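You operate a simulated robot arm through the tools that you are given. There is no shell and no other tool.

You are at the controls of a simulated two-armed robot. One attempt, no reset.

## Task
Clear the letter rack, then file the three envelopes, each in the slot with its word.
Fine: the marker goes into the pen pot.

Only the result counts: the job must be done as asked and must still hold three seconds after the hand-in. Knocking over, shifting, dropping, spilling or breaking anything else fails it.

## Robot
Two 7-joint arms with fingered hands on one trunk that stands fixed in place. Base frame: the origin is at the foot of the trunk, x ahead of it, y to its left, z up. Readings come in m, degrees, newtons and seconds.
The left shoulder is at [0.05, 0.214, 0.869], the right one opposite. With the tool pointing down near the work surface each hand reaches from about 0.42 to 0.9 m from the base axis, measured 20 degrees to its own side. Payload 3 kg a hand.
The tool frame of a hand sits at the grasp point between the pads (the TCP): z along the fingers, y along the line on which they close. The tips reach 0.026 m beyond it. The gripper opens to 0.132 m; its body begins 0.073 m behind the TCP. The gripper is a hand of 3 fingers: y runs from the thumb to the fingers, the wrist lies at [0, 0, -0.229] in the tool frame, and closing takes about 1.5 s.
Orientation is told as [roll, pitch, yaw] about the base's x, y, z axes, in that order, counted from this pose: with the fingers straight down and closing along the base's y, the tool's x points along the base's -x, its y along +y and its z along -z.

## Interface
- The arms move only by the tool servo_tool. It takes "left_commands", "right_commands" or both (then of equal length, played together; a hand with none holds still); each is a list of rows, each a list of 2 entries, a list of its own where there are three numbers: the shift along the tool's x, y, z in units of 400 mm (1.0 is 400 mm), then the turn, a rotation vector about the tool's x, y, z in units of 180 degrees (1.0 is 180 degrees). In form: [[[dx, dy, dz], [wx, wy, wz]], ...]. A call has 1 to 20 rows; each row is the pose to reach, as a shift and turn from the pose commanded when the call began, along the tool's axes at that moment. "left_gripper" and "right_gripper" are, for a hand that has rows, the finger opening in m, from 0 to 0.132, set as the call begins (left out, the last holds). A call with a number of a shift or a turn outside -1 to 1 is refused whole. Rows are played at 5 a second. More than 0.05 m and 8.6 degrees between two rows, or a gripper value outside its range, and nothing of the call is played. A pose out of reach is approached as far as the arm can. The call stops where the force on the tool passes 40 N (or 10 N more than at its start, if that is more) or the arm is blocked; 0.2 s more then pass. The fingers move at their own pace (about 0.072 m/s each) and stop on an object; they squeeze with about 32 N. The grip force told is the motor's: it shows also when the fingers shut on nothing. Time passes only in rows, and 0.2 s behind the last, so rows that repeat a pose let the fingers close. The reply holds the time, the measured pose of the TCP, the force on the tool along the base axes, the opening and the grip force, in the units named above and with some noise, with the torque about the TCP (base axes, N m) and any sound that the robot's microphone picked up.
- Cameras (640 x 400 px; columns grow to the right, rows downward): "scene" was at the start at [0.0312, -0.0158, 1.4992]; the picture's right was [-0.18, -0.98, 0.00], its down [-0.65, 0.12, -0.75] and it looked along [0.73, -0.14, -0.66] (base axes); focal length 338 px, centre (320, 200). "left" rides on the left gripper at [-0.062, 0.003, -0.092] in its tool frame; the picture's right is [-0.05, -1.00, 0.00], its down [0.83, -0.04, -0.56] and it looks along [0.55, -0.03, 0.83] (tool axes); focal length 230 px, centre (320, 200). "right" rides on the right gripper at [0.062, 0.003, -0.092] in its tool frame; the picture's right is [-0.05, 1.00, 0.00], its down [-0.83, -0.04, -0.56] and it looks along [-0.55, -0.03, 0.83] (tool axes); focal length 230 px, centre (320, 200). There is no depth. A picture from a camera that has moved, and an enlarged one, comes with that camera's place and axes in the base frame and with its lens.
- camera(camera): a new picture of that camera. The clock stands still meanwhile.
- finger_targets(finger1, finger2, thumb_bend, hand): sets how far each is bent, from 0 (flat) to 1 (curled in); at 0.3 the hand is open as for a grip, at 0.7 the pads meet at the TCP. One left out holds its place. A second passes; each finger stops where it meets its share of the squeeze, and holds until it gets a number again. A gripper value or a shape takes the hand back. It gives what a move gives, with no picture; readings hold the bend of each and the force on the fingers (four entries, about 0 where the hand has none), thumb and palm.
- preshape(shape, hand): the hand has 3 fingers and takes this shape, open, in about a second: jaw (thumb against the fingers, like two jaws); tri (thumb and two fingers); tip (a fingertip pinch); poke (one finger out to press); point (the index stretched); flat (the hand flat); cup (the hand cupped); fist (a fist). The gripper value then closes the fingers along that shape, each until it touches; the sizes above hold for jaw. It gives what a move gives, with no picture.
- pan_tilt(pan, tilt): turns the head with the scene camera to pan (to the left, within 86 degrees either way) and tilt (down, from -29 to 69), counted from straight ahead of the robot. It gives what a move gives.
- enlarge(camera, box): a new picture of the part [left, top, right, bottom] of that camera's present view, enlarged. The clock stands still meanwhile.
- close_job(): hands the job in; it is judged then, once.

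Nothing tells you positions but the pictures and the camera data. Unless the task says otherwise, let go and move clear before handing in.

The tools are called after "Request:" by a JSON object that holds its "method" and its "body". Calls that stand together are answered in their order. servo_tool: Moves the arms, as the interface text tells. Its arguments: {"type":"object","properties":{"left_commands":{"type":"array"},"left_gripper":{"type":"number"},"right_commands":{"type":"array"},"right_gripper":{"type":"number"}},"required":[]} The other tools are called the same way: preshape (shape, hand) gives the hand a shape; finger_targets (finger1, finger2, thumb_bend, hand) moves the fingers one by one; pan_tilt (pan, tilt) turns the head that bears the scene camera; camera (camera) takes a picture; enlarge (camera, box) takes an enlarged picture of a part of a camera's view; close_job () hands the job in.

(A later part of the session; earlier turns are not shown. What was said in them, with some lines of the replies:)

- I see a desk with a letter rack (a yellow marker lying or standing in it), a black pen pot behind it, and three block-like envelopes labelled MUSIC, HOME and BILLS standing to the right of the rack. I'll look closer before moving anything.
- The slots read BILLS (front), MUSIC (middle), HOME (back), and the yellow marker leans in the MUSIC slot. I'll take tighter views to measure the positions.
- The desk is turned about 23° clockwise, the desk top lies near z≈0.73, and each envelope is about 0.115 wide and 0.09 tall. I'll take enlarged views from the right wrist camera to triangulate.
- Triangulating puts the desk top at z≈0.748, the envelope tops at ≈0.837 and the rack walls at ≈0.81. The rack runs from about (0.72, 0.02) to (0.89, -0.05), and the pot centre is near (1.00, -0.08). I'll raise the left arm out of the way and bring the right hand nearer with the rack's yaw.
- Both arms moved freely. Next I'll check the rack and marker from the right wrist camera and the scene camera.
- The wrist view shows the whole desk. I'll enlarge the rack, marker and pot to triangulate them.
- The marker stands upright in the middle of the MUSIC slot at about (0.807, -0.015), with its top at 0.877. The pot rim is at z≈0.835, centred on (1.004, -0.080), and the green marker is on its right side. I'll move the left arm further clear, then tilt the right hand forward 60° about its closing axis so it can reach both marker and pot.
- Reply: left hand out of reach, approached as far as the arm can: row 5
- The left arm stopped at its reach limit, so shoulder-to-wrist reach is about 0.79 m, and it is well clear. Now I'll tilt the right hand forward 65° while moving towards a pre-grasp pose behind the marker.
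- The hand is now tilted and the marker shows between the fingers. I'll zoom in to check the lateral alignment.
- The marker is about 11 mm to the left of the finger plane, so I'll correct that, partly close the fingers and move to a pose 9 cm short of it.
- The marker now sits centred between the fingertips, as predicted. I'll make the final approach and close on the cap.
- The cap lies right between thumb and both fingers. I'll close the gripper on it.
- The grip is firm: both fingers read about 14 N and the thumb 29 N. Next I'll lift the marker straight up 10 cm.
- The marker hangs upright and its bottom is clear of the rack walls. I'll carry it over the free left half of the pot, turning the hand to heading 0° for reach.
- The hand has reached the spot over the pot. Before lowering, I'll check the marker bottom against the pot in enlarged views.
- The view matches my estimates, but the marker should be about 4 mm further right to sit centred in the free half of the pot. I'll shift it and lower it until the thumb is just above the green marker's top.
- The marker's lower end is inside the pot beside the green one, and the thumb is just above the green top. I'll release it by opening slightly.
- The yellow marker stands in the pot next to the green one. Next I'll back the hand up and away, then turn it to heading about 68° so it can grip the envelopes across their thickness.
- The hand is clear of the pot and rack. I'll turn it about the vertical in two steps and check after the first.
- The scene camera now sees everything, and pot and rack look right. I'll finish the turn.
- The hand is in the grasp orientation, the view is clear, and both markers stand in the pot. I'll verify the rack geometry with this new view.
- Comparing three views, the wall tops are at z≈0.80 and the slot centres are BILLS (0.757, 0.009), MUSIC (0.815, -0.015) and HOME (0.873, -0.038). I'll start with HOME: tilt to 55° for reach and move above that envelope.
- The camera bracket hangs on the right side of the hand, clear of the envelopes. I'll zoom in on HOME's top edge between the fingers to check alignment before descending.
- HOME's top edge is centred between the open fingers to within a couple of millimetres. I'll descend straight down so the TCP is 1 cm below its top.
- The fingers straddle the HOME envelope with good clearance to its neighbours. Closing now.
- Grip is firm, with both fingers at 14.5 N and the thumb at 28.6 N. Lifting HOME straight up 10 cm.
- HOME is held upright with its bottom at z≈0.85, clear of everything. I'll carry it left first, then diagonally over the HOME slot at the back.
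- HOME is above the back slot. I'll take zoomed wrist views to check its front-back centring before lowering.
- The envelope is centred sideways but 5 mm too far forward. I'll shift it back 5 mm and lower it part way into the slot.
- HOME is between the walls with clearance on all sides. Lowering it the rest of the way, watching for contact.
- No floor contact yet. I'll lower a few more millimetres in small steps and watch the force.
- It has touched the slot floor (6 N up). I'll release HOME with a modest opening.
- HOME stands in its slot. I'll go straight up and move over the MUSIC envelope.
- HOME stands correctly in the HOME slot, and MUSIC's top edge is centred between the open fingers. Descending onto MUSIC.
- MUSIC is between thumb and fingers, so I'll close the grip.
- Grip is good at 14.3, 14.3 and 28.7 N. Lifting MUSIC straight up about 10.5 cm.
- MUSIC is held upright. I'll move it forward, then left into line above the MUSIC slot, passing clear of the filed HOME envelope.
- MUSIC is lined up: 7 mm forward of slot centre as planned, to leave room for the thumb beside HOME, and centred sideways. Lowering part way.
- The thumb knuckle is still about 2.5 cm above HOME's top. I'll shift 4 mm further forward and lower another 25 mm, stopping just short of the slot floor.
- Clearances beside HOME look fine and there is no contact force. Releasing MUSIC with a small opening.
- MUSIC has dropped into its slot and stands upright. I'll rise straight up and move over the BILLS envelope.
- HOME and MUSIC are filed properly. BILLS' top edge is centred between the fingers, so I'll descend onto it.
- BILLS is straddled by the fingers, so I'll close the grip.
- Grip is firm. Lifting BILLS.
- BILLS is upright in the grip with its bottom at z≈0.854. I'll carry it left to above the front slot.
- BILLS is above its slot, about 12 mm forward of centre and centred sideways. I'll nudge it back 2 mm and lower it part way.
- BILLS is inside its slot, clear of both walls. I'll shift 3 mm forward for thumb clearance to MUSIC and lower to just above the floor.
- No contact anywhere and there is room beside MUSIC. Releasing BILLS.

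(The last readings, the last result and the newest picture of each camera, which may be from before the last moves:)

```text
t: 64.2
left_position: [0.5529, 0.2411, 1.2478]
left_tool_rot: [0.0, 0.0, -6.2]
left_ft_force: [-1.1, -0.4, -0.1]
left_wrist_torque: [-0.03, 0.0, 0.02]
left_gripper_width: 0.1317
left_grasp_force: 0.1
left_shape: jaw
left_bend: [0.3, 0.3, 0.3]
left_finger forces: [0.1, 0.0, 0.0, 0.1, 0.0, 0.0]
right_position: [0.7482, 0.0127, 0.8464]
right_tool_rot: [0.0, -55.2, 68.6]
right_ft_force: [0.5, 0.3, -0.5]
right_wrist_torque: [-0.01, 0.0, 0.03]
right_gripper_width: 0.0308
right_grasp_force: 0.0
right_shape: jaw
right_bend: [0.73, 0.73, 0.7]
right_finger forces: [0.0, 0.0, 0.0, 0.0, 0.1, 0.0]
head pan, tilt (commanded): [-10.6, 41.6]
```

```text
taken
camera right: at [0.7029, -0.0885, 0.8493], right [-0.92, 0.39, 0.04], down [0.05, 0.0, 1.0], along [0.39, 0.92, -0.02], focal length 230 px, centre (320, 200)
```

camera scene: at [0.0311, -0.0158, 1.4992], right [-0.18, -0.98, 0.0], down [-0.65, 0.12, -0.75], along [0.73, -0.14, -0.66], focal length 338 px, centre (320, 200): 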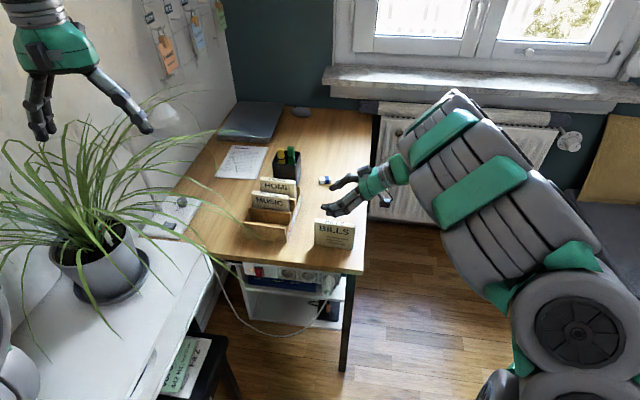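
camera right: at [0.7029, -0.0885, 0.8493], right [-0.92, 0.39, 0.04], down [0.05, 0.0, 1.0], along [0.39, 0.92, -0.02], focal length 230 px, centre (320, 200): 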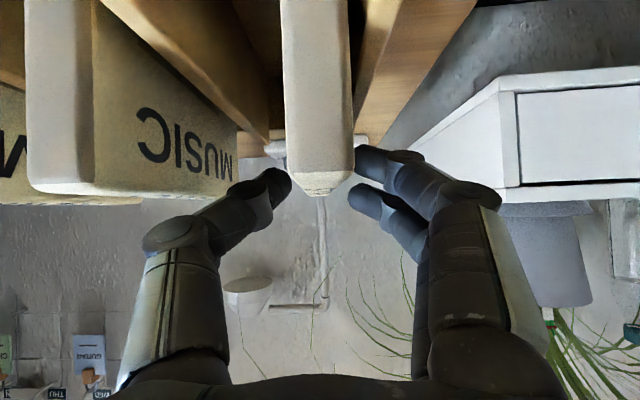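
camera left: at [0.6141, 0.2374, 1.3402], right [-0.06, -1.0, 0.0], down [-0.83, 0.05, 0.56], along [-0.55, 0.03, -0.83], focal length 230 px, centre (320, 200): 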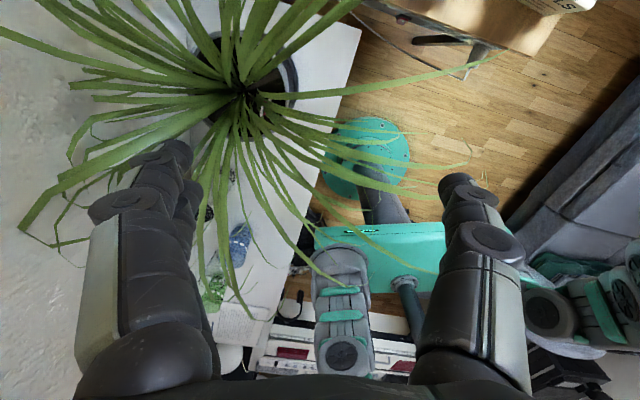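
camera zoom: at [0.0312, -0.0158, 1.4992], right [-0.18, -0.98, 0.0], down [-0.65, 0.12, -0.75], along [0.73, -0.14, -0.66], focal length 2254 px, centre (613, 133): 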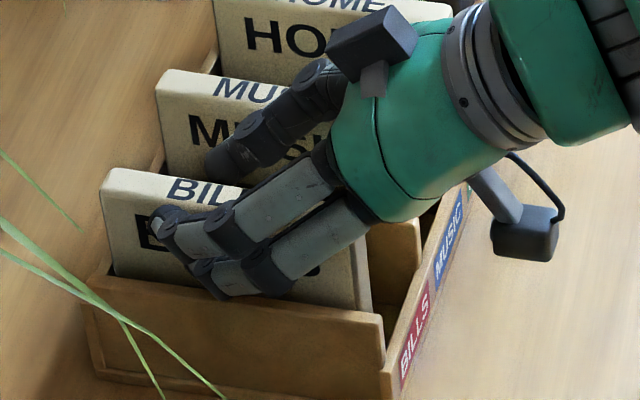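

BILLS has settled into its slot. I'll raise the hand straight up and then move it away to the right.

Request:
{"method": "servo_tool", "body": {"right_commands": [[[-0.0411, 0, -0.0285], [0, 0, 0]], [[-0.0821, 0, -0.0571], [0, 0, 0]], [[-0.1232, 0, -0.0856], [0, 0, 0]], [[-0.1642, 0, -0.1142], [0, 0, 0]], [[-0.2053, 0, -0.1427], [0, 0, 0]], [[-0.1696, 0, -0.194], [0, 0, 0]], [[-0.134, 0, -0.2454], [0, 0, 0]], [[-0.0983, 0, -0.2967], [0, 0, 0]], [[-0.0626, 0, -0.348], [0, 0, 0]], [[-0.0269, 0, -0.3993], [0, 0, 0]], [[0.0087, 0, -0.4507], [0, 0, 0]], [[0.0444, 0, -0.502], [0, 0, 0]], [[0.0801, 0, -0.5533], [0, 0, 0]]]}}

Request:
{"method": "camera", "body": {"camera": "scene"}}

Request:
{"method": "enlarge", "body": {"camera": "scene", "box": [220, 140, 348, 240]}}

Request:
{"method": "enlarge", "body": {"camera": "scene", "box": [228, 180, 324, 240]}}

Request:
{"method": "camera", "body": {"camera": "right"}}

```text
t: 67.0
left_position: [0.5522, 0.24, 1.2483]
left_tool_rot: [0.1, 0.0, -6.2]
left_ft_force: [-0.3, 0.2, 0.6]
left_wrist_torque: [0.03, 0.0, 0.01]
left_gripper_width: 0.1318
left_grasp_force: 0.1
left_shape: jaw
left_bend: [0.3, 0.3, 0.3]
left_finger forces: [0.1, 0.0, 0.0, 0.0, 0.0, 0.1]
right_position: [0.6746, -0.1739, 0.947]
right_tool_rot: [-0.2, -55.2, 68.6]
right_ft_force: [-0.2, -0.9, 0.3]
right_wrist_torque: [0.03, 0.03, -0.01]
right_gripper_width: 0.031
right_grasp_force: 0.1
right_shape: jaw
right_bend: [0.73, 0.73, 0.7]
right_finger forces: [0.1, 0.0, 0.1, 0.0, 0.1, 0.1]
head pan, tilt (commanded): [-10.6, 41.6]
```

```text
taken
camera scene: at [0.0312, -0.0157, 1.4992], right [-0.18, -0.98, 0.0], down [-0.65, 0.12, -0.75], along [0.73, -0.14, -0.66], focal length 338 px, centre (320, 200)
```

scene: 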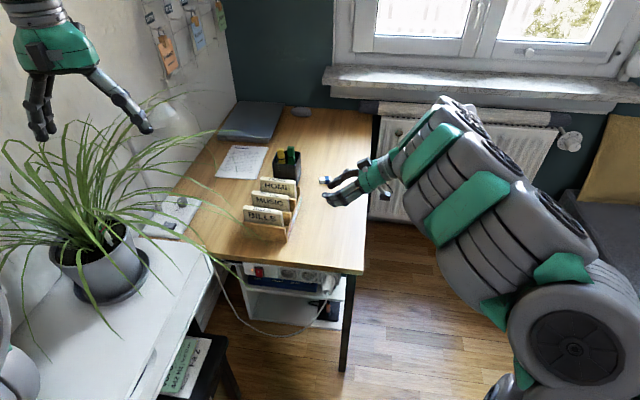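

```text
4.00 times, centred on (284, 190) of scene
camera zoom: at [0.0312, -0.0157, 1.4992], right [-0.18, -0.98, 0.0], down [-0.65, 0.12, -0.75], along [0.73, -0.14, -0.66], focal length 1352 px, centre (464, 240)
```

zoom: 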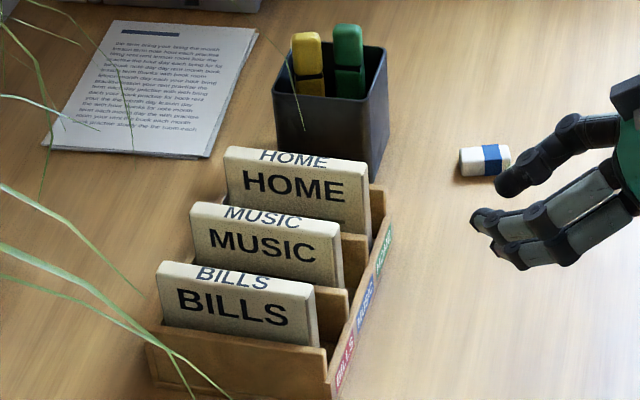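

```text
6.67 times, centred on (276, 210) of scene
camera zoom: at [0.0312, -0.0157, 1.4992], right [-0.18, -0.98, 0.0], down [-0.65, 0.12, -0.75], along [0.73, -0.14, -0.66], focal length 2254 px, centre (613, 133)
```

zoom: 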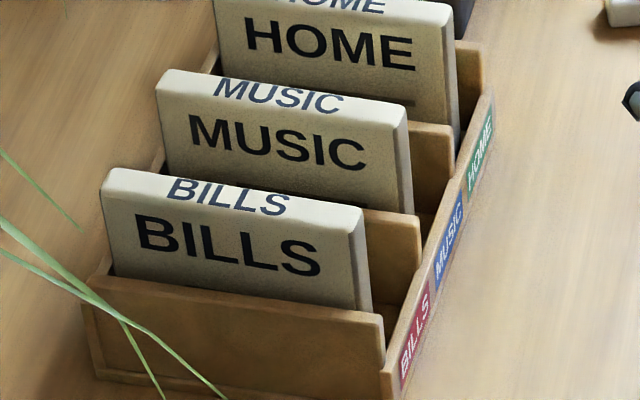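

```text
taken
camera right: at [0.6297, -0.276, 0.9497], right [-0.92, 0.39, 0.04], down [0.05, 0.0, 1.0], along [0.39, 0.92, -0.02], focal length 230 px, centre (320, 200)
```

right: 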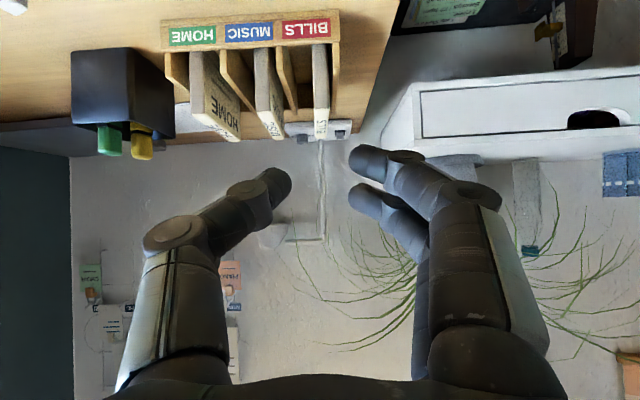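

All three envelopes stand in the slots with their matching labels, and both markers are in the pot. One last close look before handing in.

Request:
{"method": "enlarge", "body": {"camera": "right", "box": [150, 0, 374, 140]}}

Request:
{"method": "enlarge", "body": {"camera": "scene", "box": [228, 196, 308, 246]}}

Request:
{"method": "enlarge", "body": {"camera": "scene", "box": [260, 140, 340, 190]}}

```text
2.86 times, centred on (262, 70) of right
camera zoom: at [0.6297, -0.276, 0.9497], right [-0.92, 0.39, 0.04], down [0.05, 0.0, 1.0], along [0.39, 0.92, -0.02], focal length 657 px, centre (486, 571)
```

zoom: 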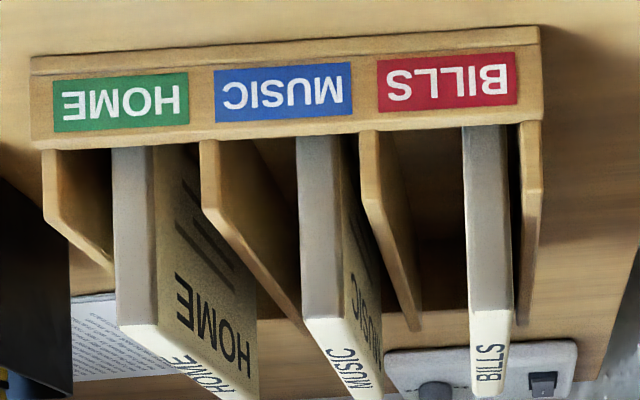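

```text
8.00 times, centred on (268, 221) of scene
camera zoom: at [0.0312, -0.0157, 1.4992], right [-0.18, -0.98, 0.0], down [-0.65, 0.12, -0.75], along [0.73, -0.14, -0.66], focal length 2705 px, centre (736, 32)
```

zoom: 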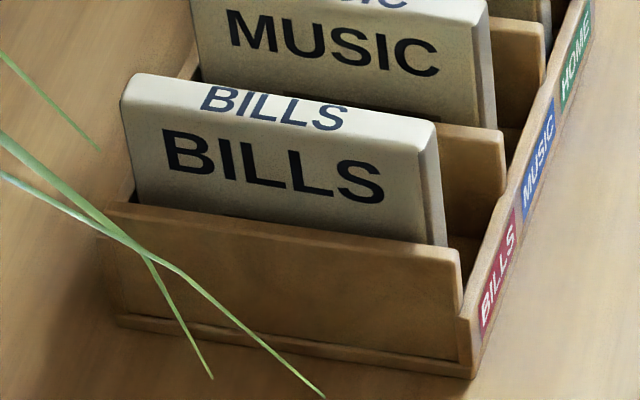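

```text
8.00 times, centred on (300, 165) of scene
camera zoom: at [0.0312, -0.0157, 1.4992], right [-0.18, -0.98, 0.0], down [-0.65, 0.12, -0.75], along [0.73, -0.14, -0.66], focal length 2705 px, centre (480, 480)
```

zoom: 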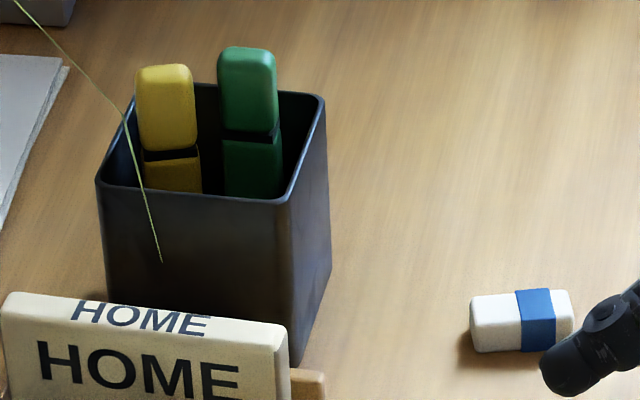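

HOME, MUSIC and BILLS each stand upright in the slot with their word, and the yellow marker is in the pot beside the green one. The rack, pot and eraser haven't moved, and the hand is clear, so I'm handing in the job.

Request:
{"method": "close_job", "body": {}}

```text
The job is handed in.
```

I can see all three envelopes standing upright in their labelled slots, and the yellow marker is in the pen pot beside the green one. The job is handed in; the reply confirmed only that, with no result yet.

- **Envelopes:** HOME is in the back slot, MUSIC in the middle and BILLS in the front. I lowered HOME to the slot floor and let MUSIC and BILLS drop about a centimetre, so the thumb would not push the envelope behind.
- **Marker:** It was standing in the MUSIC slot, so I moved it first. I released it a few centimetres above the pot floor and it settled upright.
- **Everything else:** The last pictures show the rack, pot, green marker and eraser where they were at the start. I let go and moved the right hand clear. The left arm stays raised above the plant, where I parked it at the start.
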